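You operate a simulated robot arm through the tools that you are given. There is no shell and no other tool.

Carry out the task below with a simulated robot arm. There is one attempt and no reset: what you move stays moved.

JOB
Melt the set coconut oil in the sun on the ledge.
Fine: open the tinted sash, stand the jar just outside till the oil runs, put it back, shut the sash; leave the other jars alone. Set down upright: coconut oil jar. Where these are worked on the way, their far stop is far enough and under half their travel is too little: tinted sash.

The check looks at the end state, three seconds after you hand in, the way a careful person would. Anything else that was tipped, shoved, dropped, spilled or broken makes it a failure.

ROBOT AND FRAMES
A 6-joint arm with a two-finger parallel gripper, fixed in place. Base frame: the origin is at the foot of the arm, x ahead of it, y to its left, z up. Readings come in mm, degrees, newtons and seconds.
With the tool pointing down near the work surface it reaches from about 100 to 800 mm from the base axis. Its first joint turns from -115.0 to 115.0 degrees. Payload 4.2 kg.
The tool frame sits at the grasp point between the pads (the TCP): z along the fingers, y along the line on which they close. The tips reach 23 mm beyond it. The gripper opens to 94 mm. The fingers are 38 mm wide and 10 mm thick; the gripper's body (54 by 96 mm) begins 39 mm behind the TCP.
Orientation is that of the tool frame in the base frame, as a unit quaternion [x, y, z, w]. With the fingers straight down and closing along the base's y, the tool's x points along the base's -x, its y along +y and its z along -z.

CONTROLS
- The arm moves only by the tool move_arm. Its argument "increments" is a list of rows, each an object of numbers (a shift or turn left out is 0, a gripper value left out holds the last): "tx", "ty", "tz": the shift along the tool's x, y, z in mm; "ax", "ay", "az": the turn, a rotation vector about the tool's x, y, z in degrees; "claw": the opening, from 0 (shut) to 1 (fully open). In form: [{"tx": .., "ty": .., "tz": .., "ax": .., "ay": .., "az": .., "claw": ..}, ...]. A call has 1 to 20 rows; each row shifts and turns the commanded pose from where the row before left it, along the tool's axes as they then stand. Rows are played at 5 a second. More than 50 mm and 8.6 degrees between two rows, or a gripper value outside its range, and nothing of the call is played. A pose out of reach is approached as far as the arm can. The call stops where the force on the tool passes 50 N (or 10 N more than at its start, if that is more) or the arm is blocked; 0.2 s more then pass. The fingers move at their own pace (about 108 mm/s each) and stop on an object; they squeeze with about 21 N. The grip force told is the motor's: it shows also when the fingers shut on nothing. Time passes only in rows, and 0.2 s behind the last, so rows that do not move let the fingers close. The reply holds the time, the measured pose of the TCP, the force on the tool along the base axes, the opening and the grip force, in the units named above and with some noise, with the torque about the TCP (base axes, N m) and any sound that the robot's microphone picked up.
- Cameras (640 x 400 px; columns grow to the right, rows downward): "scene" is now at [184.4, 113.9, 1565]; the picture's right is [-0.93, -0.38, 0.00], its down [-0.23, 0.55, -0.80] and it looks along [0.30, -0.74, -0.60] (base axes); focal length 289 px, centre (320, 200). "wrist" rides on the gripper at [86, 16, -75] in the tool frame; the picture's right is [-0.18, 0.98, 0.00], its down [-0.58, -0.11, -0.81] and it looks along [-0.79, -0.15, 0.59] (tool axes); focal length 243 px, centre (320, 200). There is no depth. A picture from a camera that has moved, and an enlarged one, comes with that camera's place and axes in the base frame and with its lens.
- snapshot(camera): a new picture of that camera. The clock stands still meanwhile.
- slide_trunk(by): slides the trunk up (or, below 0, down) by that many mm; the arm and the scene camera ride with it, the base frame stays. It gives what a move gives, with no picture.
- head_to(pan, tilt): turns the head with the scene camera to pan (to the left, within 80 degrees either way) and tilt (down, from -29 to 69), counted from straight ahead of the robot. It gives what a move gives.
- enlarge(camera, box): a new picture of the part [left, top, right, bottom] of that camera's present view, enlarged. The clock stands still meanwhile.
- hand_in(): hands the job in; it is judged then, once.

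Places have to be worked out from the pictures, the camera data and where the tool is seen. Open the gripper and draw the arm clear of the work before you hand the job in, unless the task says otherwise.

The tools are called after "Call:" by a JSON object that holds its "api" and its "payload". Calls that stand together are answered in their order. move_arm: Moves the arm, as the interface text tells. Its arguments: {"type":"object","properties":{"increments":{"type":"array","items":{"type":"object","properties":{"tx":{"type":"number"},"ty":{"type":"number"},"tz":{"type":"number"},"ax":{"type":"number"},"ay":{"type":"number"},"az":{"type":"number"},"claw":{"type":"number"}}}}},"required":["increments"]} The other tools are called the same way: slide_trunk (by) slides the trunk up or down; head_to (pan, tilt) turns the head that bears the scene camera; snapshot (camera) takes a picture; enlarge (camera, box) takes an enlarged picture of a part of a camera's view; hand_in () hands the job in.

At the start:

```text
clock: 0.0
eef_pos: [336.3, -352.7, 1319.6]
ee_rot: [0.001, 1.0, 0.0, 0.0]
ft_force: [0.2, -0.6, -0.5]
ft_torque: [-0.04, 0.01, 0.01]
finger_gap: 94.1
grip_force: 0.1
trunk travel left (down, up): [-925.0, 65.0]
head pan, tilt: [-67.8, 36.6]
```

scene: 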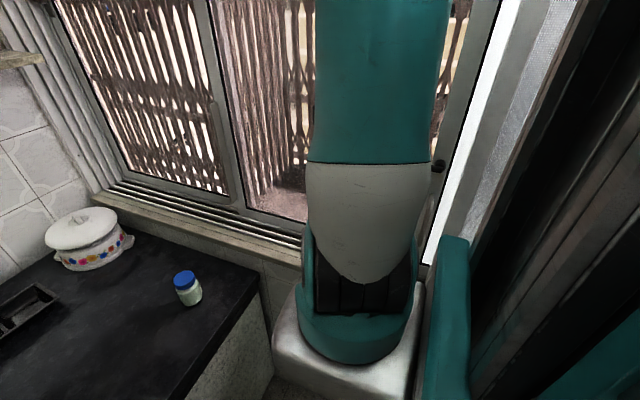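
wrist: 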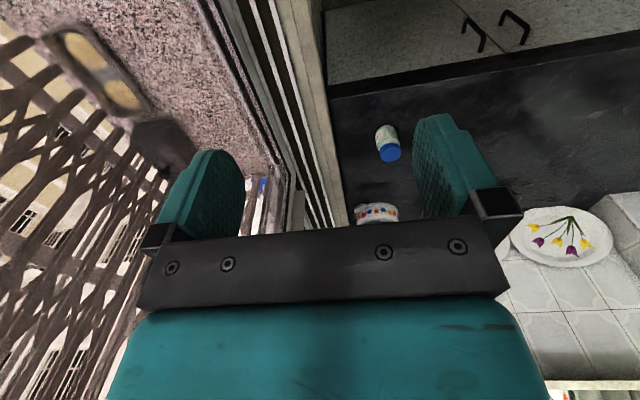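

The scene shows a counter with a blue-lidded jar, a pot, and a window behind the arm. I'll look around with the head to understand the sash and ledge before moving anything.

Call:
{"api": "head_to", "payload": {"pan": -40, "tilt": 36}}

```text
clock: 0.9
eef_pos: [336.3, -351.2, 1319.7]
ee_rot: [-0.001, 1.0, -0.001, 0.0]
ft_force: [0.4, -0.5, -0.2]
ft_torque: [0.01, -0.01, 0.0]
finger_gap: 94.0
grip_force: 0.0
trunk travel left (down, up): [-925.0, 65.0]
head pan, tilt: [-40.0, 36.0]
```

The head has turned to pan -40. I'll take a picture from there.

Call:
{"api": "snapshot", "payload": {"camera": "scene"}}

Call:
{"api": "snapshot", "payload": {"camera": "wrist"}}

```text
taken
camera scene: at [218.5, 138.3, 1565.9], right [-0.64, -0.77, 0.0], down [-0.45, 0.38, -0.81], along [0.62, -0.52, -0.59], focal length 289 px, centre (320, 200)
```

scene: 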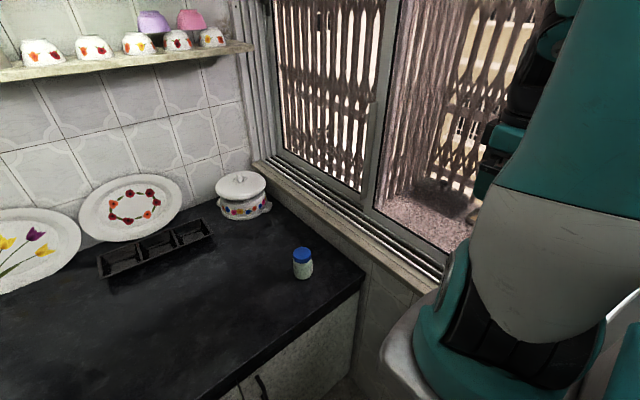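

```text
taken
camera wrist: at [249.3, -335.0, 1394.3], right [0.18, 0.98, 0.0], down [0.58, -0.11, 0.81], along [0.79, -0.15, -0.59], focal length 243 px, centre (320, 200)
```

wrist: 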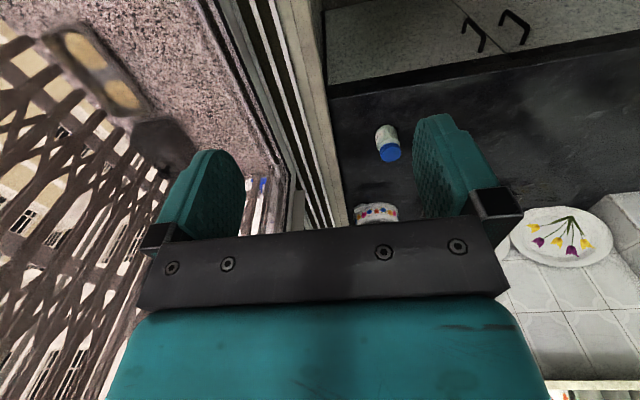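

The jar with the blue lid triangulates to about [747, -230, 883] (lid). I'll look to other directions to find other jars and the whole window.

Call:
{"api": "head_to", "payload": {"pan": -10, "tilt": 40}}

Call:
{"api": "snapshot", "payload": {"camera": "scene"}}

Call:
{"api": "head_to", "payload": {"pan": -80, "tilt": 20}}

Call:
{"api": "snapshot", "payload": {"camera": "scene"}}

```text
clock: 1.9
eef_pos: [335.6, -352.1, 1318.9]
ee_rot: [0.0, 1.0, 0.0, -0.001]
ft_force: [-0.6, -0.6, -0.6]
ft_torque: [0.0, 0.01, 0.01]
finger_gap: 94.0
grip_force: 0.1
trunk travel left (down, up): [-925.0, 65.0]
head pan, tilt: [-10.0, 40.0]
```

```text
taken
camera scene: at [235.2, 179.8, 1559.9], right [-0.17, -0.98, 0.0], down [-0.63, 0.11, -0.77], along [0.75, -0.13, -0.64], focal length 289 px, centre (320, 200)
```

scene: 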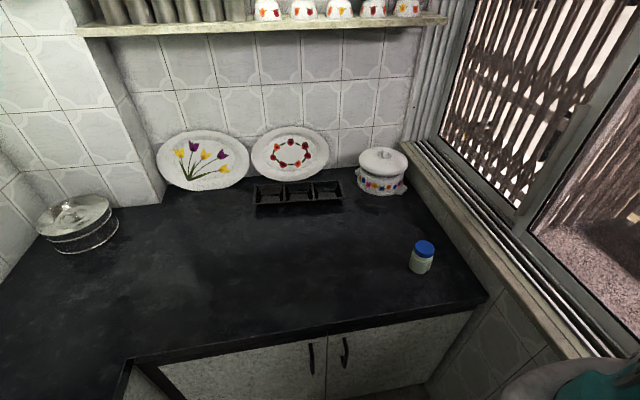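

```text
clock: 3.3
eef_pos: [335.1, -351.8, 1318.8]
ee_rot: [0.0, 1.0, 0.001, 0.0]
ft_force: [0.5, 0.5, -0.6]
ft_torque: [-0.01, -0.01, 0.0]
finger_gap: 93.8
grip_force: 0.0
trunk travel left (down, up): [-925.0, 65.0]
head pan, tilt: [-80.0, 20.0]
```

```text
taken
camera scene: at [167.7, 102.9, 1591.2], right [-0.98, -0.17, 0.0], down [-0.06, 0.34, -0.94], along [0.16, -0.93, -0.34], focal length 289 px, centre (320, 200)
```

scene: 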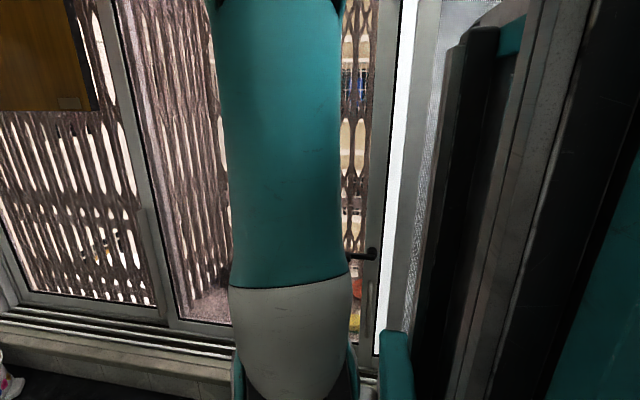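

The window is on the right wall (−y). I'll enlarge the wrist view and the window part of the scene to identify the sash, tracks and outside ledge.

Call:
{"api": "enlarge", "payload": {"camera": "wrist", "box": [100, 0, 420, 240]}}

Call:
{"api": "enlarge", "payload": {"camera": "scene", "box": [300, 150, 460, 400]}}

Call:
{"api": "enlarge", "payload": {"camera": "scene", "box": [0, 200, 260, 400]}}

```text
1.67 times, centred on (260, 120) of wrist
camera zoom: at [249.3, -335.0, 1394.3], right [0.18, 0.98, 0.0], down [0.58, -0.11, 0.81], along [0.79, -0.15, -0.59], focal length 404 px, centre (420, 333)
```

zoom: 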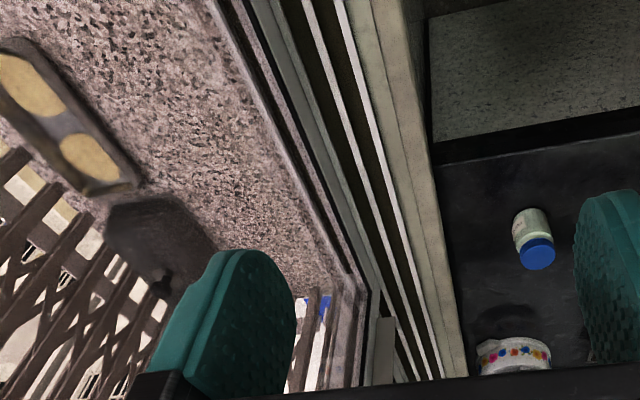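

```text
1.60 times, centred on (380, 275) of scene
camera zoom: at [167.7, 102.9, 1591.2], right [-0.98, -0.17, 0.0], down [-0.06, 0.34, -0.94], along [0.16, -0.93, -0.34], focal length 463 px, centre (224, 80)
```

zoom: 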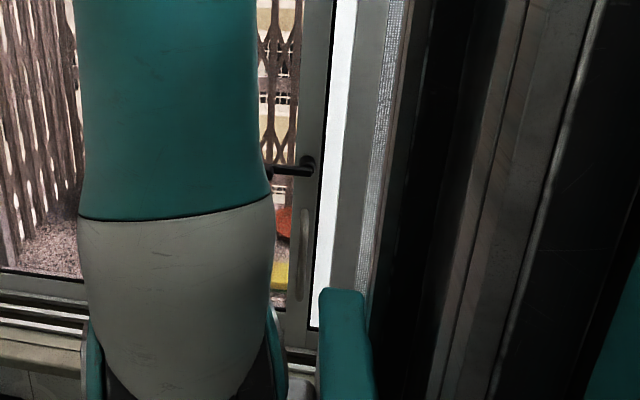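

```text
2.00 times, centred on (130, 300) of scene
camera zoom: at [167.7, 102.9, 1591.2], right [-0.98, -0.17, 0.0], down [-0.06, 0.34, -0.94], along [0.16, -0.93, -0.34], focal length 579 px, centre (700, 0)
```

zoom: 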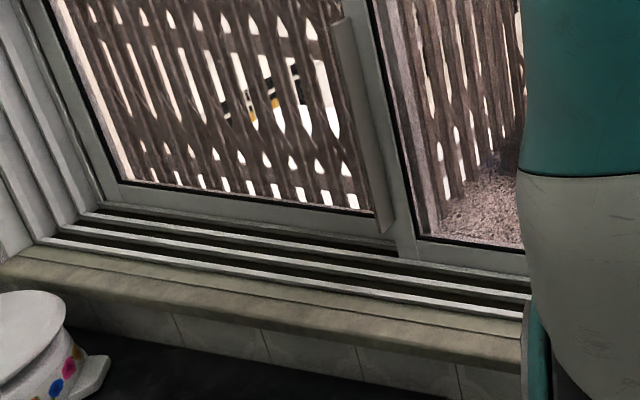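

The lever handle and a flush pull are on the right stile of the middle sash, but the arm blocks the view. I'll move the tool inward (left, ahead) slowly to clear the view of the window.

Call:
{"api": "move_arm", "payload": {"increments": [{"ty": 40, "tx": -10}, {"ty": 40, "tx": -10}, {"ty": 40, "tx": -10}, {"ty": 40, "tx": -10}, {"ty": 40, "tx": -10}, {"ty": 40, "tx": -10}, {"ty": 40, "tx": -10}, {"ty": 40, "tx": -10}]}}

Call:
{"api": "snapshot", "payload": {"camera": "scene"}}

Call:
{"api": "snapshot", "payload": {"camera": "wrist"}}

```text
clock: 5.1
eef_pos: [441.3, -45.8, 1331.7]
ee_rot: [0.001, 1.0, 0.001, 0.0]
ft_force: [-0.9, 0.5, -0.3]
ft_torque: [-0.02, -0.04, 0.04]
finger_gap: 94.0
grip_force: 0.0
out of reach, approached as far as the arm can: row 3, 4, 5
trunk travel left (down, up): [-925.0, 65.0]
head pan, tilt: [-80.0, 20.0]
```

```text
taken
camera scene: at [167.4, 102.7, 1591.3], right [-0.98, -0.17, 0.0], down [-0.06, 0.34, -0.94], along [0.16, -0.93, -0.34], focal length 289 px, centre (320, 200)
```

scene: 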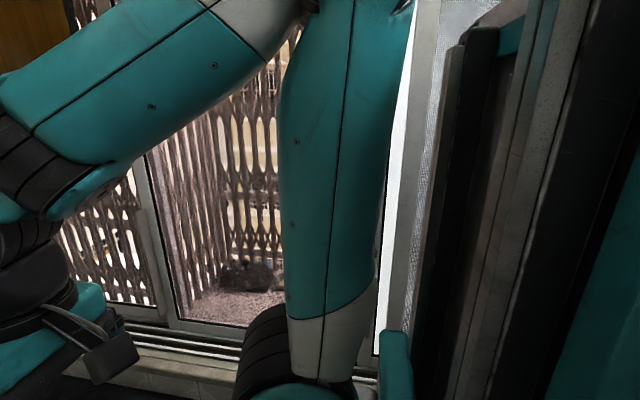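

```text
taken
camera wrist: at [354.5, -28.4, 1405.5], right [0.19, 0.98, 0.0], down [0.58, -0.11, 0.81], along [0.79, -0.15, -0.59], focal length 243 px, centre (320, 200)
```

wrist: 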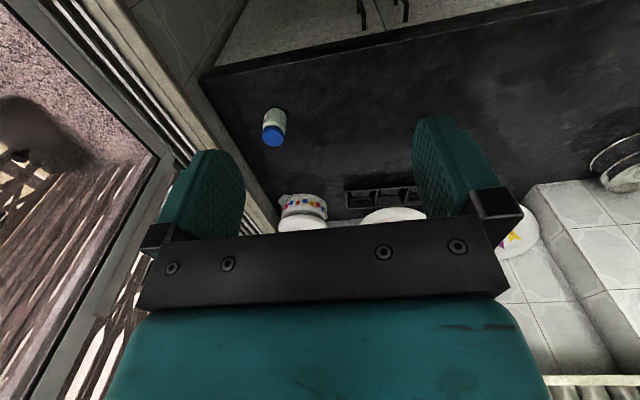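

The upper arm still hides the right stile. I'll yaw the gripper by 90° so the wrist camera looks at the window.

Call:
{"api": "move_arm", "payload": {"increments": [{"az": 8.2}, {"az": 8.2}, {"az": 8.2}, {"az": 8.2}, {"az": 8.2}, {"az": 8.2}, {"az": 8.2}, {"az": 8.2}, {"az": 8.2}, {"az": 8.2}, {"az": 8}]}}

Call:
{"api": "snapshot", "payload": {"camera": "wrist"}}

Call:
{"api": "snapshot", "payload": {"camera": "scene"}}

```text
clock: 7.5
eef_pos: [441.1, -46.0, 1328.8]
ee_rot: [0.709, 0.706, 0.0, 0.0]
ft_force: [0.9, -0.5, -0.1]
ft_torque: [0.02, -0.02, -0.02]
finger_gap: 94.0
grip_force: 0.0
trunk travel left (down, up): [-925.0, 65.0]
head pan, tilt: [-80.0, 20.0]
```

```text
taken
camera wrist: at [456.9, 40.3, 1404.1], right [0.98, -0.19, 0.0], down [-0.11, -0.58, 0.81], along [-0.15, -0.79, -0.59], focal length 243 px, centre (320, 200)
```

wrist: 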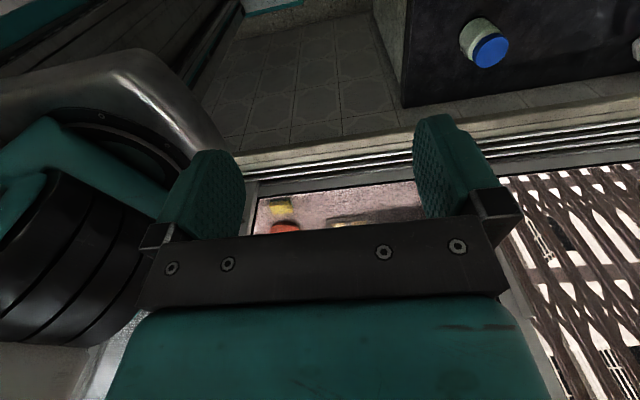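

```text
taken
camera scene: at [167.6, 103.0, 1591.2], right [-0.98, -0.17, 0.0], down [-0.06, 0.34, -0.94], along [0.16, -0.93, -0.34], focal length 289 px, centre (320, 200)
```

scene: 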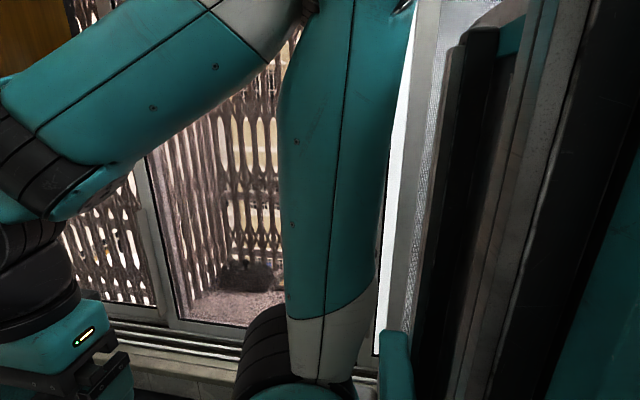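

The wrist camera sees objects (yellow, red) on the ledge beyond the pane. I'll extend the tool forward so the upper arm leans away and the head gets a clear view of the right stile and handle.

Call:
{"api": "move_arm", "payload": {"increments": [{"ty": 40, "tx": 20, "tz": 10}, {"ty": 40, "tx": 20, "tz": 10}, {"ty": 40, "tx": 20, "tz": 10}, {"ty": 40, "tx": 20, "tz": 10}, {"ty": 40, "tx": 20, "tz": 10}, {"ty": 40, "tx": 20, "tz": 10}, {"ty": 40, "tx": 20, "tz": 10}]}}

Call:
{"api": "snapshot", "payload": {"camera": "scene"}}

Call:
{"api": "snapshot", "payload": {"camera": "wrist"}}

```text
clock: 9.1
eef_pos: [719.8, 94.7, 1259.5]
ee_rot: [0.707, 0.707, -0.001, -0.001]
ft_force: [0.4, -0.1, 0.4]
ft_torque: [0.03, -0.04, 0.0]
finger_gap: 93.7
grip_force: 0.1
trunk travel left (down, up): [-925.0, 65.0]
head pan, tilt: [-80.0, 20.0]
```

```text
taken
camera scene: at [167.0, 102.7, 1591.3], right [-0.98, -0.17, 0.0], down [-0.06, 0.34, -0.94], along [0.16, -0.93, -0.34], focal length 289 px, centre (320, 200)
```

scene: 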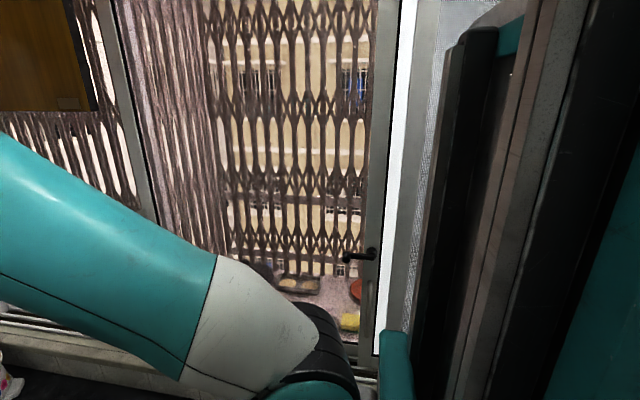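

```text
taken
camera wrist: at [736.0, 180.6, 1334.7], right [0.98, -0.18, 0.0], down [-0.11, -0.58, 0.81], along [-0.15, -0.79, -0.59], focal length 243 px, centre (320, 200)
```

wrist: 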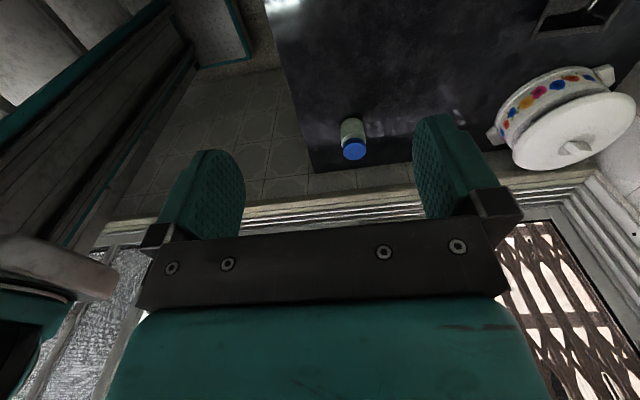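

Now the handle stile and the ledge beyond are visible. Enlarging that zone.

Call:
{"api": "enlarge", "payload": {"camera": "scene", "box": [240, 220, 440, 370]}}

Call:
{"api": "enlarge", "payload": {"camera": "scene", "box": [330, 0, 490, 200]}}

Call:
{"api": "enlarge", "payload": {"camera": "scene", "box": [80, 0, 400, 200]}}

```text
2.67 times, centred on (340, 295) of scene
camera zoom: at [167.0, 102.7, 1591.3], right [-0.98, -0.17, 0.0], down [-0.06, 0.34, -0.94], along [0.16, -0.93, -0.34], focal length 772 px, centre (267, -53)
```

zoom: 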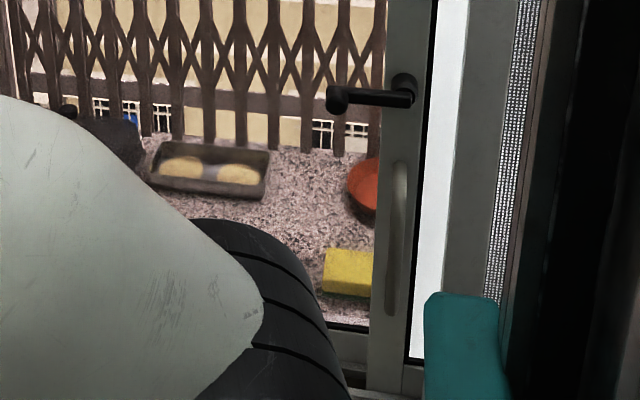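

```text
2.00 times, centred on (410, 100) of scene
camera zoom: at [167.0, 102.7, 1591.3], right [-0.98, -0.17, 0.0], down [-0.06, 0.34, -0.94], along [0.16, -0.93, -0.34], focal length 579 px, centre (140, 400)
```

zoom: 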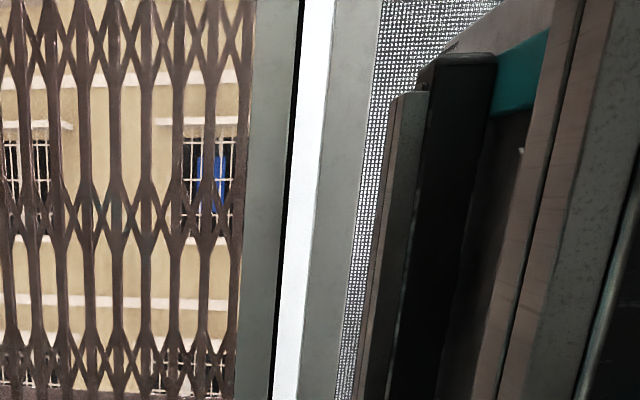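

```text
2.00 times, centred on (240, 100) of scene
camera zoom: at [167.0, 102.7, 1591.3], right [-0.98, -0.17, 0.0], down [-0.06, 0.34, -0.94], along [0.16, -0.93, -0.34], focal length 579 px, centre (480, 400)
```

zoom: 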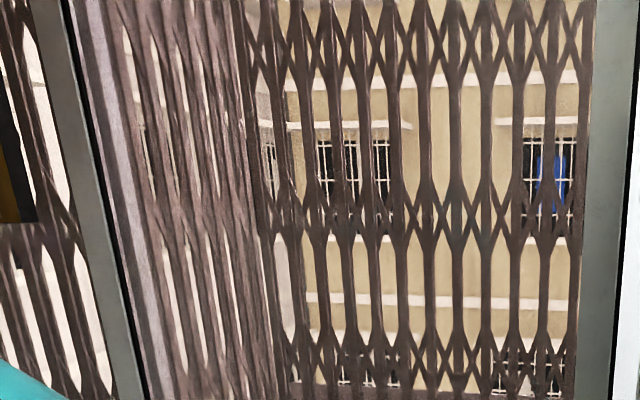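

The middle pane's right stile has a black lever latch and a grey pull below it; the ledge outside has a sponge, red bowl, and tray. I'll look at the shelf and the left side for other jars before deciding.

Call:
{"api": "head_to", "payload": {"pan": -5, "tilt": 10}}

Call:
{"api": "snapshot", "payload": {"camera": "scene"}}

Call:
{"api": "head_to", "payload": {"pan": 60, "tilt": 30}}

Call:
{"api": "snapshot", "payload": {"camera": "scene"}}

```text
clock: 10.6
eef_pos: [720.0, 93.5, 1261.7]
ee_rot: [0.707, 0.707, -0.001, 0.0]
ft_force: [-0.4, -0.3, 0.0]
ft_torque: [-0.02, 0.0, -0.03]
finger_gap: 93.8
grip_force: 0.1
trunk travel left (down, up): [-925.0, 65.0]
head pan, tilt: [-5.0, 10.0]
```

```text
taken
camera scene: at [244.2, 186.5, 1607.5], right [-0.09, -1.0, 0.0], down [-0.17, 0.02, -0.98], along [0.98, -0.09, -0.17], focal length 289 px, centre (320, 200)
```

scene: 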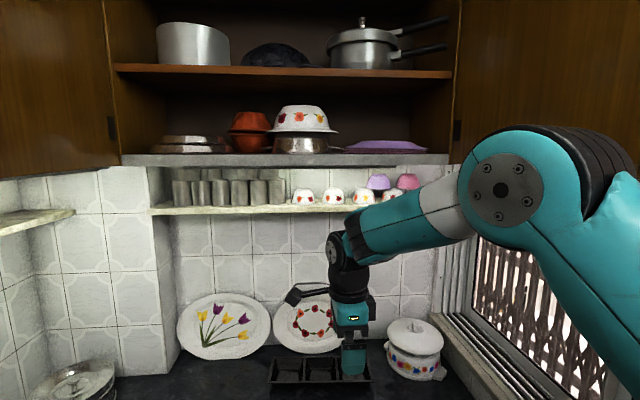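

```text
clock: 11.9
eef_pos: [720.1, 92.7, 1259.5]
ee_rot: [0.707, 0.707, 0.0, -0.001]
ft_force: [-0.2, -0.8, 0.1]
ft_torque: [0.02, 0.03, -0.01]
finger_gap: 93.9
grip_force: 0.1
trunk travel left (down, up): [-925.0, 65.0]
head pan, tilt: [60.0, 30.0]
```

```text
taken
camera scene: at [196.8, 273.0, 1575.2], right [0.87, -0.5, 0.0], down [-0.25, -0.43, -0.87], along [0.43, 0.75, -0.5], focal length 289 px, centre (320, 200)
```

scene: 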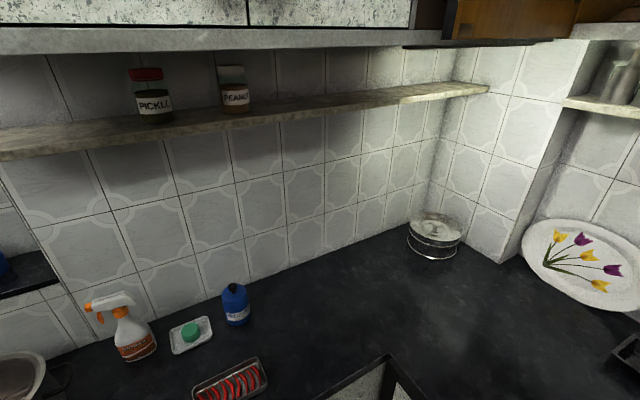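

The left shelf holds PICKLE and PEANUT jars — those are the "other jars". I'll check the label of the blue-lidded one and the far left too.

Call:
{"api": "head_to", "payload": {"pan": 80, "tilt": 40}}

Call:
{"api": "snapshot", "payload": {"camera": "scene"}}

Call:
{"api": "head_to", "payload": {"pan": -25, "tilt": 50}}

Call:
{"api": "snapshot", "payload": {"camera": "scene"}}

```text
clock: 12.7
eef_pos: [721.1, 93.6, 1260.0]
ee_rot: [0.706, 0.708, 0.0, 0.0]
ft_force: [-0.5, -0.1, -0.6]
ft_torque: [-0.02, 0.02, -0.01]
finger_gap: 93.8
grip_force: 0.0
trunk travel left (down, up): [-925.0, 65.0]
head pan, tilt: [80.0, 40.0]
```

```text
taken
camera scene: at [166.4, 278.5, 1559.9], right [0.98, -0.17, 0.0], down [-0.11, -0.63, -0.77], along [0.13, 0.75, -0.64], focal length 289 px, centre (320, 200)
```

scene: 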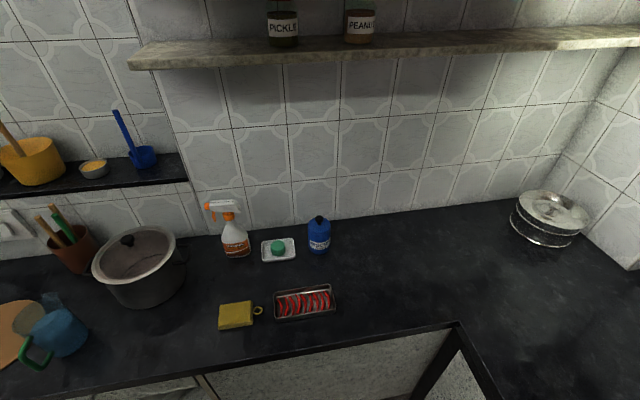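

```text
clock: 14.6
eef_pos: [720.6, 94.4, 1260.1]
ee_rot: [0.707, 0.707, 0.0, 0.0]
ft_force: [-0.3, 0.1, -0.3]
ft_torque: [0.01, 0.0, -0.03]
finger_gap: 93.9
grip_force: 0.1
trunk travel left (down, up): [-925.0, 65.0]
head pan, tilt: [-25.0, 50.0]
```

```text
taken
camera scene: at [221.3, 162.2, 1545.7], right [-0.42, -0.91, 0.0], down [-0.69, 0.32, -0.64], along [0.58, -0.27, -0.77], focal length 289 px, centre (320, 200)
```

scene: 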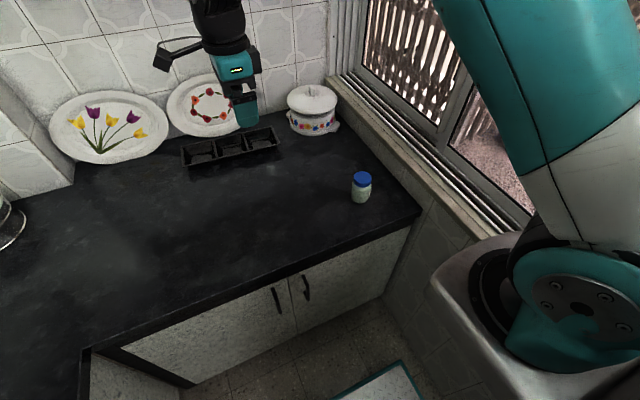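

Call:
{"api": "enlarge", "payload": {"camera": "scene", "box": [320, 150, 400, 220]}}

Call:
{"api": "enlarge", "payload": {"camera": "scene", "box": [330, 0, 560, 230]}}

```text
5.71 times, centred on (360, 185) of scene
camera zoom: at [221.3, 162.2, 1545.7], right [-0.42, -0.91, 0.0], down [-0.69, 0.32, -0.64], along [0.58, -0.27, -0.77], focal length 1653 px, centre (91, 286)
```

zoom: 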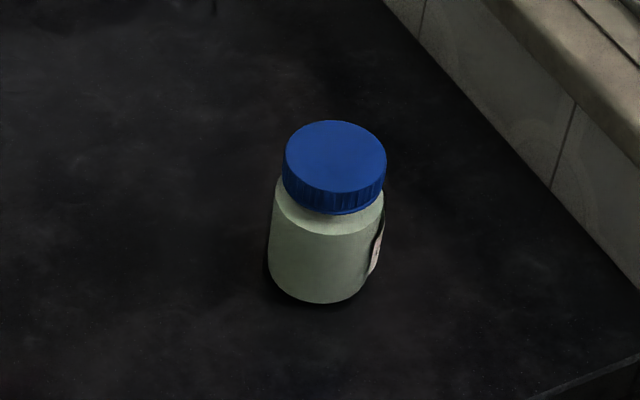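

```text
1.74 times, centred on (445, 115) of scene
camera zoom: at [221.3, 162.2, 1545.7], right [-0.42, -0.91, 0.0], down [-0.69, 0.32, -0.64], along [0.58, -0.27, -0.77], focal length 503 px, centre (103, 348)
```

zoom: 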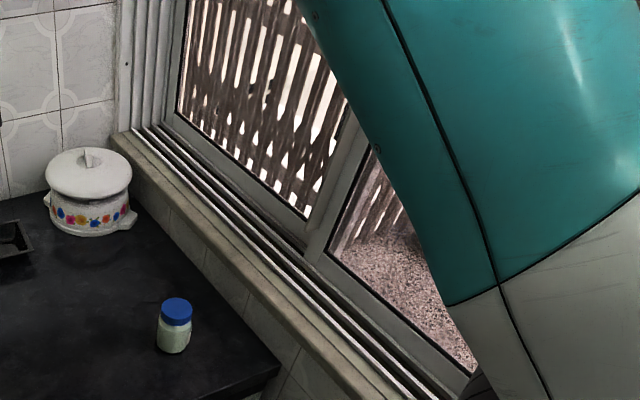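

The jar is the set coconut oil (whitish, blue lid). I'll lower the trunk by 250 mm to get a second viewpoint on the window; the tool over the empty counter at (720, 94) will remain about 200 mm above it.

Call:
{"api": "slide_trunk", "payload": {"by": -250}}

Call:
{"api": "head_to", "payload": {"pan": -80, "tilt": 20}}

Call:
{"api": "snapshot", "payload": {"camera": "scene"}}

Call:
{"api": "snapshot", "payload": {"camera": "wrist"}}

```text
clock: 17.1
eef_pos: [720.6, 92.9, 1010.1]
ee_rot: [0.707, 0.707, 0.0, -0.001]
ft_force: [0.1, 0.0, -0.9]
ft_torque: [0.0, 0.0, 0.0]
finger_gap: 94.2
grip_force: 0.0
trunk travel left (down, up): [-675.0, 315.0]
head pan, tilt: [-25.0, 50.0]
```

```text
clock: 18.4
eef_pos: [718.8, 94.3, 1009.9]
ee_rot: [0.707, 0.707, 0.0, 0.0]
ft_force: [0.0, 0.0, -0.4]
ft_torque: [-0.01, -0.02, 0.05]
finger_gap: 94.1
grip_force: 0.0
trunk travel left (down, up): [-675.0, 315.0]
head pan, tilt: [-80.0, 20.0]
```

```text
taken
camera scene: at [167.7, 103.0, 1341.2], right [-0.98, -0.17, 0.0], down [-0.06, 0.34, -0.94], along [0.16, -0.93, -0.34], focal length 289 px, centre (320, 200)
```

scene: 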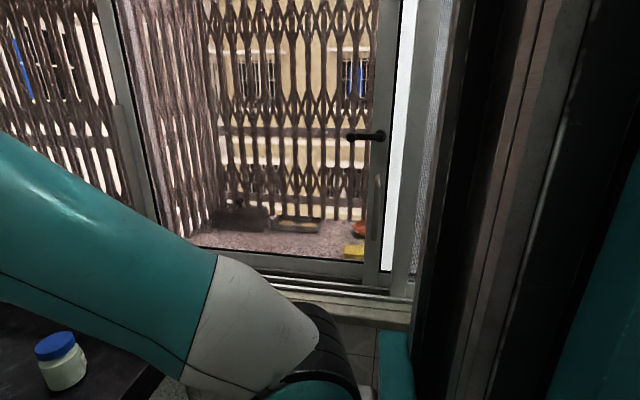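

```text
taken
camera wrist: at [736.2, 180.6, 1084.6], right [0.98, -0.18, 0.0], down [-0.11, -0.58, 0.81], along [-0.15, -0.79, -0.59], focal length 243 px, centre (320, 200)
```

wrist: 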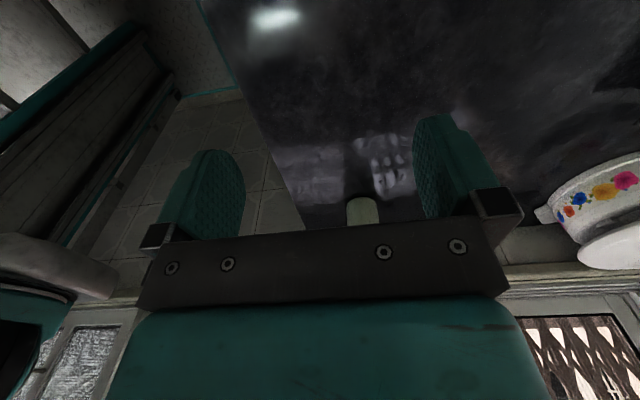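

Triangulating two views puts the lever pivot at about (152, -453, 1273), the pull at x≈150, z≈1055–1197, and the ledge top near z≈920. I'll bring the tool round toward the window in front of the pane, staying about 100 mm inside.

Call:
{"api": "move_arm", "payload": {"increments": [{"tz": -40}, {"tz": -40}, {"tz": -40}, {"tz": -40}, {"ty": -25, "tx": -42}, {"ty": -25, "tx": -42}, {"ty": -25, "tx": -42}, {"ty": -25, "tx": -42}, {"ty": -25, "tx": -42}, {"ty": -25, "tx": -42}, {"ty": -25, "tx": -42}, {"ty": -25, "tx": -42}, {"ty": -37, "tx": -14}, {"ty": -37, "tx": -14}, {"ty": -37, "tx": -14}, {"ty": -37, "tx": -14}]}}

Call:
{"api": "snapshot", "payload": {"camera": "wrist"}}

Call:
{"api": "snapshot", "payload": {"camera": "scene"}}

```text
clock: 21.8
eef_pos: [371.8, -298.3, 1169.4]
ee_rot: [0.707, 0.707, 0.0, -0.001]
ft_force: [-0.2, -0.2, 0.8]
ft_torque: [-0.02, 0.01, 0.02]
finger_gap: 94.1
grip_force: 0.1
trunk travel left (down, up): [-675.0, 315.0]
head pan, tilt: [-80.0, 20.0]
```

```text
taken
camera wrist: at [387.5, -212.0, 1244.5], right [0.98, -0.18, 0.0], down [-0.11, -0.58, 0.81], along [-0.15, -0.79, -0.59], focal length 243 px, centre (320, 200)
```

wrist: 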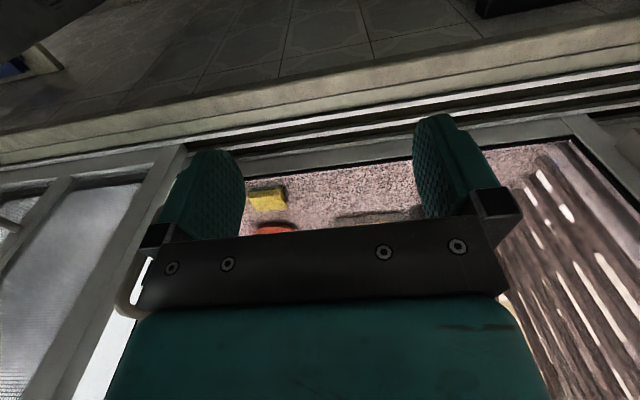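

```text
taken
camera scene: at [167.9, 102.9, 1341.2], right [-0.98, -0.17, 0.0], down [-0.06, 0.34, -0.94], along [0.16, -0.93, -0.34], focal length 289 px, centre (320, 200)
```

scene: 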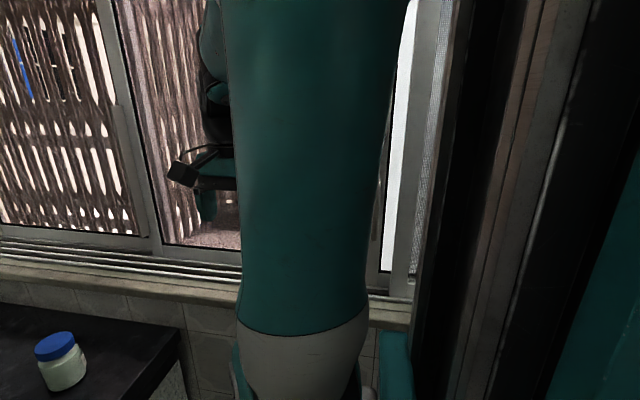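

The wrist view now shows the stile and bow handle at the left edge and a greyish panel beyond it. I'll tilt the tool 45° toward the window so the camera looks level at the handle.

Call:
{"api": "move_arm", "payload": {"increments": [{"ay": -7.5}, {"ay": -7.5}, {"ay": -7.5}, {"ay": -7.5}, {"ay": -7.5}, {"ay": -7.5}]}}

Call:
{"api": "snapshot", "payload": {"camera": "wrist"}}

Call:
{"api": "snapshot", "payload": {"camera": "scene"}}

```text
clock: 23.2
eef_pos: [393.6, -317.2, 1161.5]
ee_rot: [0.653, 0.654, -0.27, 0.272]
ft_force: [0.4, 0.5, -0.3]
ft_torque: [0.01, -0.01, -0.02]
finger_gap: 93.9
grip_force: 0.0
out of reach, approached as far as the arm can: row 1, 2, 3, 4
trunk travel left (down, up): [-675.0, 315.0]
head pan, tilt: [-80.0, 20.0]
```

```text
taken
camera wrist: at [410.4, -203.7, 1153.5], right [0.98, -0.13, 0.13], down [-0.11, 0.16, 0.98], along [-0.15, -0.98, 0.14], focal length 243 px, centre (320, 200)
```

wrist: 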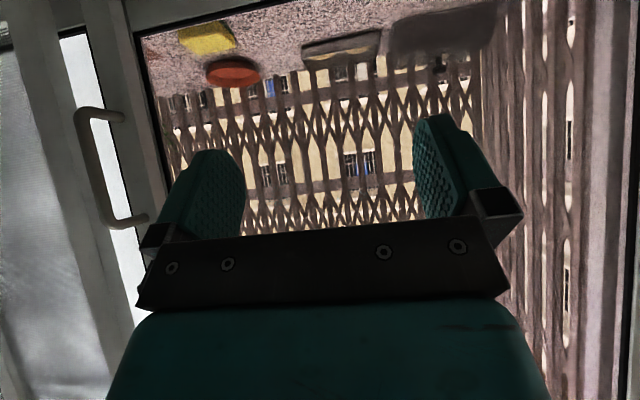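

```text
taken
camera scene: at [167.5, 103.0, 1341.3], right [-0.98, -0.17, 0.0], down [-0.06, 0.34, -0.94], along [0.16, -0.93, -0.34], focal length 289 px, centre (320, 200)
```

scene: 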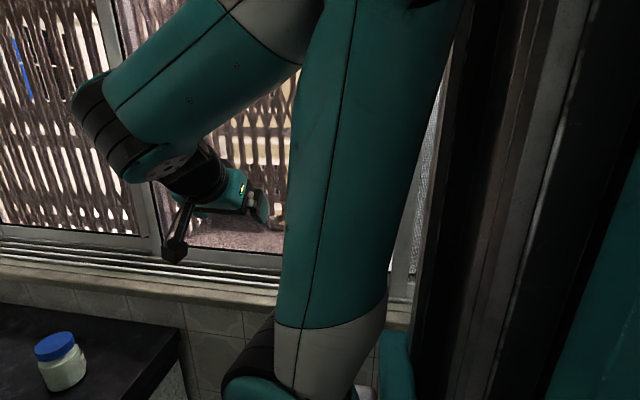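

The pull is a D-handle: bar at about (150, -420), z 1070–1193, standing ~47 mm off the stile face (y≈-467). I'll lower the trunk 150 mm so the wrist gets more room above the shoulder, then approach the handle.

Call:
{"api": "slide_trunk", "payload": {"by": -150}}

Call:
{"api": "move_arm", "payload": {"increments": [{"tx": -25, "tz": -25}, {"tx": -25, "tz": -25}, {"tx": -25, "tz": -25}]}}

Call:
{"api": "snapshot", "payload": {"camera": "scene"}}

Call:
{"api": "snapshot", "payload": {"camera": "wrist"}}

```text
clock: 24.9
eef_pos: [394.0, -318.4, 1012.2]
ee_rot: [0.654, 0.653, -0.27, 0.271]
ft_force: [0.5, -0.3, -0.3]
ft_torque: [-0.02, 0.01, -0.04]
finger_gap: 93.9
grip_force: 0.1
trunk travel left (down, up): [-525.0, 465.0]
head pan, tilt: [-80.0, 20.0]
```

```text
clock: 25.7
eef_pos: [408.2, -323.1, 1115.5]
ee_rot: [0.653, 0.653, -0.272, 0.27]
ft_force: [-0.5, -0.2, 1.0]
ft_torque: [0.03, 0.04, -0.01]
finger_gap: 93.6
grip_force: 0.1
out of reach, approached as far as the arm can: row 1, 2
trunk travel left (down, up): [-525.0, 465.0]
head pan, tilt: [-80.0, 20.0]
```

```text
taken
camera scene: at [167.7, 102.9, 1191.2], right [-0.98, -0.17, 0.0], down [-0.06, 0.34, -0.94], along [0.16, -0.93, -0.34], focal length 289 px, centre (320, 200)
```

scene: 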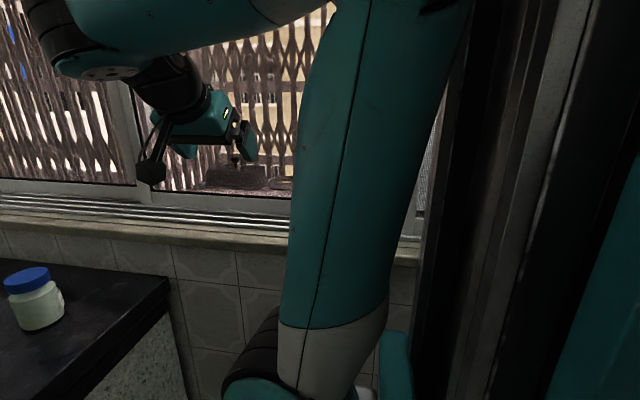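

```text
taken
camera wrist: at [424.8, -207.8, 1107.3], right [0.98, -0.13, 0.13], down [-0.11, 0.16, 0.98], along [-0.15, -0.98, 0.14], focal length 243 px, centre (320, 200)
```

wrist: 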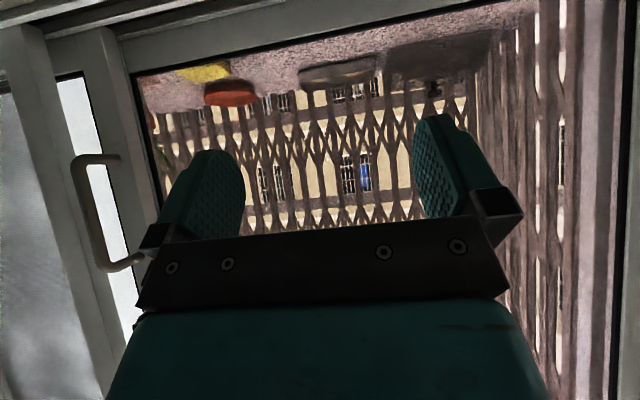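

The arm was near its folded limit, so it drifted slightly. I'll raise the tool 105 mm (toward more reach) and then lower the trunk another 150 mm to gain clearance.

Call:
{"api": "move_arm", "payload": {"increments": [{"tx": -25, "tz": -25}, {"tx": -25, "tz": -25}, {"tx": -25, "tz": -25}]}}

Call:
{"api": "slide_trunk", "payload": {"by": -150}}

Call:
{"api": "snapshot", "payload": {"camera": "scene"}}

Call:
{"api": "snapshot", "payload": {"camera": "wrist"}}

```text
clock: 26.5
eef_pos: [404.5, -335.1, 1208.8]
ee_rot: [0.653, 0.654, -0.269, 0.271]
ft_force: [0.1, 0.0, 0.2]
ft_torque: [0.0, 0.03, 0.01]
finger_gap: 94.1
grip_force: 0.0
out of reach, approached as far as the arm can: row 3
trunk travel left (down, up): [-525.0, 465.0]
head pan, tilt: [-80.0, 20.0]
```

```text
clock: 28.3
eef_pos: [405.7, -333.9, 1059.3]
ee_rot: [0.653, 0.654, -0.269, 0.272]
ft_force: [0.0, 0.7, -0.2]
ft_torque: [-0.02, 0.01, 0.02]
finger_gap: 94.1
grip_force: 0.0
trunk travel left (down, up): [-375.0, 615.0]
head pan, tilt: [-80.0, 20.0]
```

```text
taken
camera scene: at [167.6, 103.0, 1041.3], right [-0.98, -0.17, 0.0], down [-0.06, 0.34, -0.94], along [0.16, -0.93, -0.34], focal length 289 px, centre (320, 200)
```

scene: 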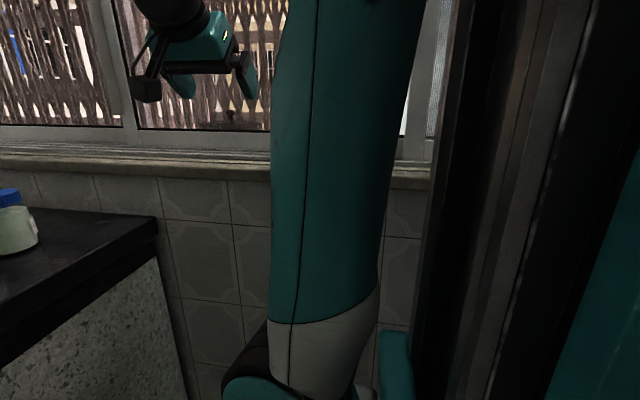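

```text
taken
camera wrist: at [421.1, -220.7, 1050.5], right [0.98, -0.13, 0.13], down [-0.11, 0.16, 0.98], along [-0.15, -0.98, 0.14], focal length 243 px, centre (320, 200)
```

wrist: 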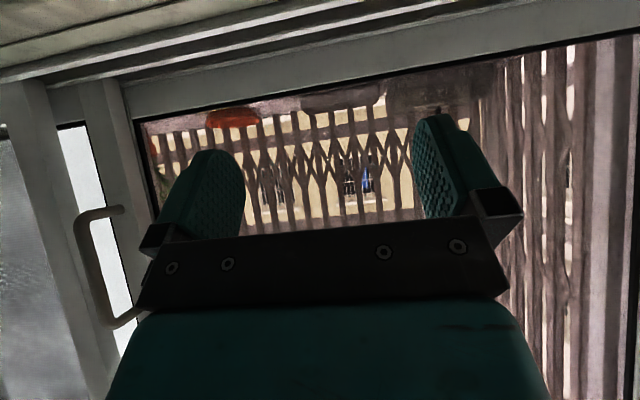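

Now I'll slide the tool along the window toward the handle (−x) while staying ~110 mm clear of the sash face, and rise a little.

Call:
{"api": "move_arm", "payload": {"increments": [{"ty": -40}, {"ty": -40}, {"ty": -40}]}}

Call:
{"api": "snapshot", "payload": {"camera": "wrist"}}

```text
clock: 29.1
eef_pos: [348.0, -351.3, 1092.6]
ee_rot: [0.653, 0.654, -0.269, 0.272]
ft_force: [-0.2, -0.4, -0.5]
ft_torque: [0.0, -0.04, -0.03]
finger_gap: 94.0
grip_force: 0.1
out of reach, approached as far as the arm can: row 1, 2, 3
trunk travel left (down, up): [-375.0, 615.0]
head pan, tilt: [-80.0, 20.0]
```

```text
taken
camera wrist: at [364.2, -236.2, 1084.9], right [0.98, -0.13, 0.13], down [-0.11, 0.16, 0.98], along [-0.15, -0.98, 0.14], focal length 243 px, centre (320, 200)
```

wrist: 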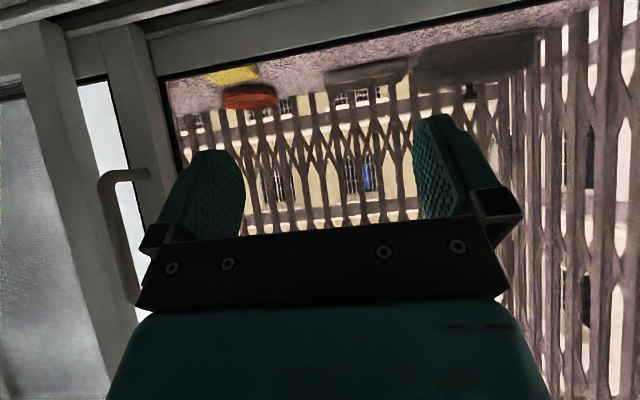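

The arm is limited here; I need to understand its base location. I'll look down at the shoulder with the head.

Call:
{"api": "head_to", "payload": {"pan": -80, "tilt": 69}}

Call:
{"api": "snapshot", "payload": {"camera": "scene"}}

Call:
{"api": "head_to", "payload": {"pan": -60, "tilt": 0}}

Call:
{"api": "snapshot", "payload": {"camera": "scene"}}

```text
clock: 30.2
eef_pos: [349.9, -350.5, 1093.1]
ee_rot: [0.653, 0.655, -0.268, 0.271]
ft_force: [-0.1, -0.4, 0.5]
ft_torque: [0.0, 0.03, 0.0]
finger_gap: 94.0
grip_force: 0.1
trunk travel left (down, up): [-375.0, 615.0]
head pan, tilt: [-80.0, 68.8]
```

```text
taken
camera scene: at [161.2, 139.6, 973.8], right [-0.98, -0.17, 0.0], down [-0.16, 0.92, -0.36], along [0.06, -0.36, -0.93], focal length 289 px, centre (320, 200)
```

scene: 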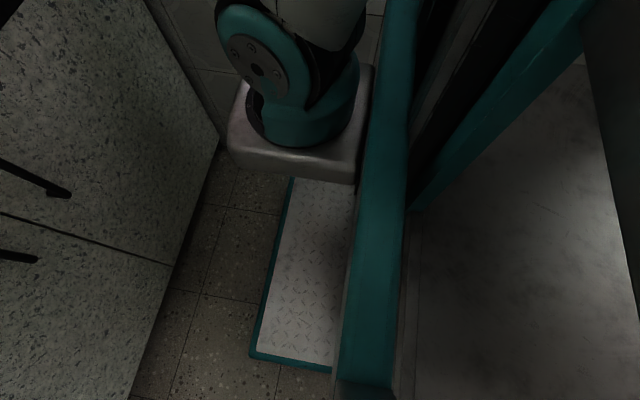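

```text
clock: 31.6
eef_pos: [349.5, -351.1, 1092.4]
ee_rot: [0.653, 0.654, -0.269, 0.272]
ft_force: [0.1, -0.2, 0.5]
ft_torque: [0.01, -0.02, 0.01]
finger_gap: 94.0
grip_force: 0.1
trunk travel left (down, up): [-375.0, 615.0]
head pan, tilt: [-60.0, 0.0]
```

```text
taken
camera scene: at [196.5, 116.7, 1073.5], right [-0.87, -0.5, 0.0], down [0.0, 0.0, -1.0], along [0.5, -0.87, 0.0], focal length 289 px, centre (320, 200)
```

scene: 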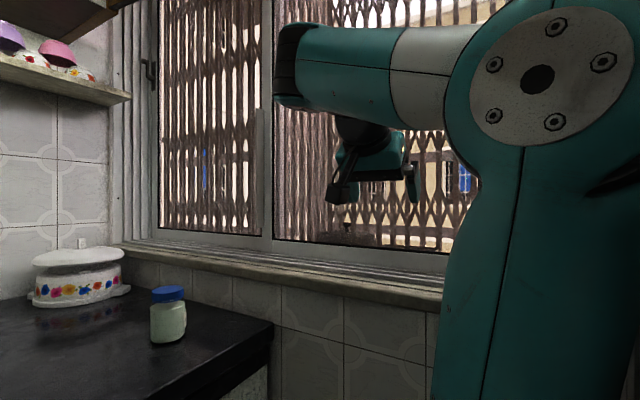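

The mount is near (205, -75) and the arm is folded with the forearm level. I'll test small steps to see which direction is limited here.

Call:
{"api": "move_arm", "payload": {"increments": [{"ty": -10}]}}

Call:
{"api": "move_arm", "payload": {"increments": [{"tx": 0}, {"tx": 0}]}}

Call:
{"api": "move_arm", "payload": {"increments": [{"tx": -14, "tz": -14}]}}

Call:
{"api": "move_arm", "payload": {"increments": [{"tx": -14, "tz": -14}]}}

```text
clock: 32.0
eef_pos: [345.3, -351.2, 1096.2]
ee_rot: [0.653, 0.654, -0.269, 0.272]
ft_force: [0.3, 0.1, 0.9]
ft_torque: [-0.01, -0.02, -0.01]
finger_gap: 94.1
grip_force: 0.1
out of reach, approached as far as the arm can: row 1
trunk travel left (down, up): [-375.0, 615.0]
head pan, tilt: [-60.0, 0.0]
```

```text
clock: 32.6
eef_pos: [345.7, -351.9, 1096.7]
ee_rot: [0.653, 0.654, -0.269, 0.271]
ft_force: [0.9, 0.3, 0.4]
ft_torque: [0.01, 0.05, 0.0]
finger_gap: 94.0
grip_force: 0.1
trunk travel left (down, up): [-375.0, 615.0]
head pan, tilt: [-60.0, 0.0]
```

```text
clock: 33.0
eef_pos: [343.1, -360.9, 1109.4]
ee_rot: [0.653, 0.654, -0.269, 0.272]
ft_force: [0.1, -0.5, 0.3]
ft_torque: [-0.01, 0.01, -0.02]
finger_gap: 93.8
grip_force: 0.1
out of reach, approached as far as the arm can: row 1
trunk travel left (down, up): [-375.0, 615.0]
head pan, tilt: [-60.0, 0.0]
```

```text
clock: 33.5
eef_pos: [339.6, -368.6, 1121.6]
ee_rot: [0.652, 0.654, -0.268, 0.273]
ft_force: [0.0, 0.0, 0.8]
ft_torque: [0.03, -0.01, -0.05]
finger_gap: 94.1
grip_force: 0.0
out of reach, approached as far as the arm can: row 1
trunk travel left (down, up): [-375.0, 615.0]
head pan, tilt: [-60.0, 0.0]
```

The retract/inward direction seems limited at this posture. I'll go back to tool-down, travel at a larger radius along the window to x≈150, then tilt there.

Call:
{"api": "move_arm", "payload": {"increments": [{"ay": 7.5}, {"ay": 7.5}, {"ay": 7.5}, {"ay": 7.5}, {"ay": 7.5}, {"ay": 7.5}]}}

Call:
{"api": "move_arm", "payload": {"increments": [{"ty": -25}, {"ty": -25}, {"ty": -25}]}}

Call:
{"api": "snapshot", "payload": {"camera": "scene"}}

Call:
{"api": "snapshot", "payload": {"camera": "wrist"}}

```text
clock: 34.9
eef_pos: [327.3, -409.1, 1036.4]
ee_rot: [0.703, 0.706, -0.038, 0.082]
ft_force: [0.4, 0.2, -0.4]
ft_torque: [0.01, 0.02, 0.02]
finger_gap: 93.9
grip_force: 0.0
out of reach, approached as far as the arm can: row 1, 2, 3, 4, 5, 6
trunk travel left (down, up): [-375.0, 615.0]
head pan, tilt: [-60.0, 0.0]
```

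```text
clock: 35.6
eef_pos: [251.8, -410.2, 1034.4]
ee_rot: [0.703, 0.706, -0.037, 0.08]
ft_force: [0.3, -0.7, 0.7]
ft_torque: [-0.01, 0.0, 0.03]
finger_gap: 94.0
grip_force: 0.0
trunk travel left (down, up): [-375.0, 615.0]
head pan, tilt: [-60.0, 0.0]
```

```text
taken
camera scene: at [196.5, 116.7, 1073.5], right [-0.87, -0.5, 0.0], down [0.0, 0.0, -1.0], along [0.5, -0.87, 0.0], focal length 289 px, centre (320, 200)
```

scene: 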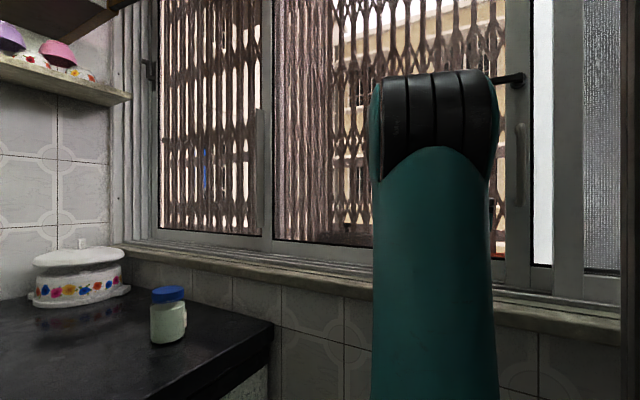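

```text
taken
camera wrist: at [263.1, -312.6, 1094.3], right [0.98, -0.17, 0.09], down [-0.16, -0.44, 0.88], along [-0.11, -0.88, -0.46], focal length 243 px, centre (320, 200)
```

wrist: 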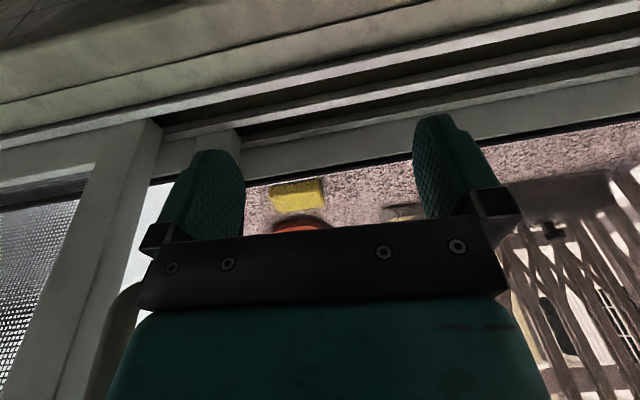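

The arm now faces the window with the elbow forward (tool at (252, -410, 1034), tilted ~9°), and the lever and D-pull are visible at right. I'll raise and retreat from the sash a bit, then move toward x≈150.

Call:
{"api": "move_arm", "payload": {"increments": [{"tx": 25}, {"tx": 25}, {"tz": -30}, {"tz": -30}, {"tz": -30}]}}

Call:
{"api": "snapshot", "payload": {"camera": "scene"}}

```text
clock: 36.9
eef_pos: [244.3, -353.0, 1114.9]
ee_rot: [0.703, 0.706, -0.038, 0.082]
ft_force: [0.2, -0.7, 0.6]
ft_torque: [-0.05, -0.03, -0.03]
finger_gap: 94.0
grip_force: 0.1
out of reach, approached as far as the arm can: row 1, 2, 3
trunk travel left (down, up): [-375.0, 615.0]
head pan, tilt: [-60.0, 0.0]
```

```text
taken
camera scene: at [196.5, 116.7, 1073.5], right [-0.87, -0.5, 0.0], down [0.0, 0.0, -1.0], along [0.5, -0.87, 0.0], focal length 289 px, centre (320, 200)
```

scene: 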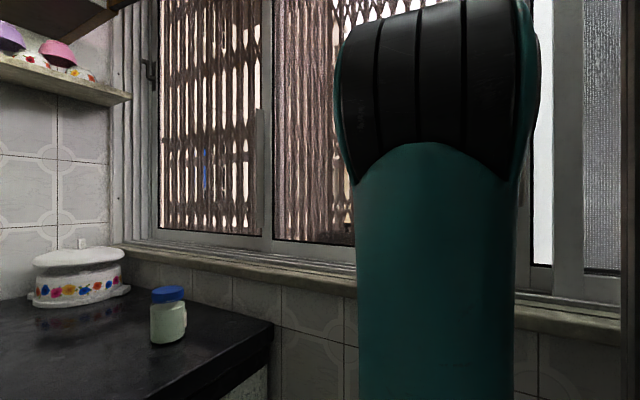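

Moving inward at this height is limited by elbow fold, while upward works. I'll raise the tool ~120 mm, then lower the trunk 150 mm to give the elbow more room.

Call:
{"api": "move_arm", "payload": {"increments": [{"tz": -30}, {"tz": -30}, {"tz": -30}, {"tz": -30}]}}

Call:
{"api": "slide_trunk", "payload": {"by": -150}}

Call:
{"api": "snapshot", "payload": {"camera": "scene"}}

Call:
{"api": "snapshot", "payload": {"camera": "wrist"}}

```text
clock: 37.3
eef_pos: [241.9, -353.4, 1142.6]
ee_rot: [0.703, 0.704, -0.049, 0.091]
ft_force: [3.5, -19.1, -19.9]
ft_torque: [-0.99, 0.25, -0.44]
finger_gap: 94.0
grip_force: 0.0
out of reach, approached as far as the arm can: row 2
trunk travel left (down, up): [-375.0, 615.0]
head pan, tilt: [-60.0, 0.0]
stopped in row 2: the force on the tool passed its limit at 139 N (the readings are from after the stop); the commanded pose is now the measured one
```

```text
clock: 39.0
eef_pos: [242.8, -353.4, 992.6]
ee_rot: [0.702, 0.705, -0.049, 0.091]
ft_force: [7.1, -26.5, -33.0]
ft_torque: [-1.96, 0.51, -0.77]
finger_gap: 93.8
grip_force: 0.2
trunk travel left (down, up): [-225.0, 765.0]
head pan, tilt: [-60.0, 0.0]
```

```text
taken
camera scene: at [196.5, 116.7, 923.6], right [-0.87, -0.5, 0.0], down [0.0, 0.0, -1.0], along [0.5, -0.87, 0.0], focal length 289 px, centre (320, 200)
```

scene: 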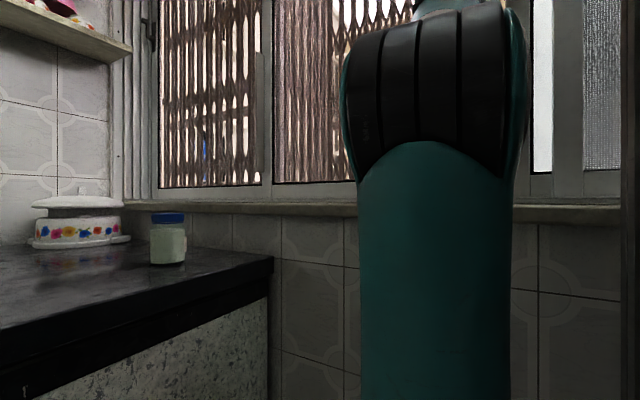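

```text
taken
camera wrist: at [253.8, -253.4, 1049.8], right [0.98, -0.17, 0.09], down [-0.16, -0.41, 0.9], along [-0.11, -0.9, -0.43], focal length 243 px, centre (320, 200)
```

wrist: 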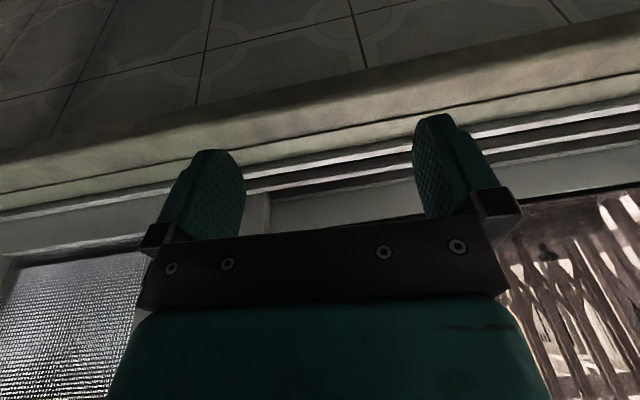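

The reading shows contact (force about 40 N outward/down) — the gripper is being pressed by the arm's own folded elbow. I'll back the tool outward a little to relieve it, checking the force.

Call:
{"api": "move_arm", "payload": {"increments": [{"tx": -10}, {"tx": -10}]}}

```text
clock: 39.4
eef_pos: [242.4, -360.3, 994.6]
ee_rot: [0.702, 0.704, -0.052, 0.093]
ft_force: [1.8, -12.7, -12.4]
ft_torque: [-0.61, 0.13, -0.27]
finger_gap: 94.1
grip_force: 0.0
trunk travel left (down, up): [-225.0, 765.0]
head pan, tilt: [-60.0, 0.0]
stopped in row 1: the force on the tool passed its limit at 58 N (the readings are from after the stop); the commanded pose is now the measured one
```

Force is dropping as it moves outward; continuing in small steps.

Call:
{"api": "move_arm", "payload": {"increments": [{"tx": -10}, {"tx": -10}]}}

```text
clock: 39.9
eef_pos: [242.9, -373.4, 998.2]
ee_rot: [0.702, 0.703, -0.054, 0.097]
ft_force: [2.1, -11.8, -12.8]
ft_torque: [-0.63, 0.16, -0.26]
finger_gap: 94.0
grip_force: 0.1
trunk travel left (down, up): [-225.0, 765.0]
head pan, tilt: [-60.0, 0.0]
stopped in row 2: the force on the tool passed its limit at 58 N (the readings are from after the stop); the commanded pose is now the measured one
```

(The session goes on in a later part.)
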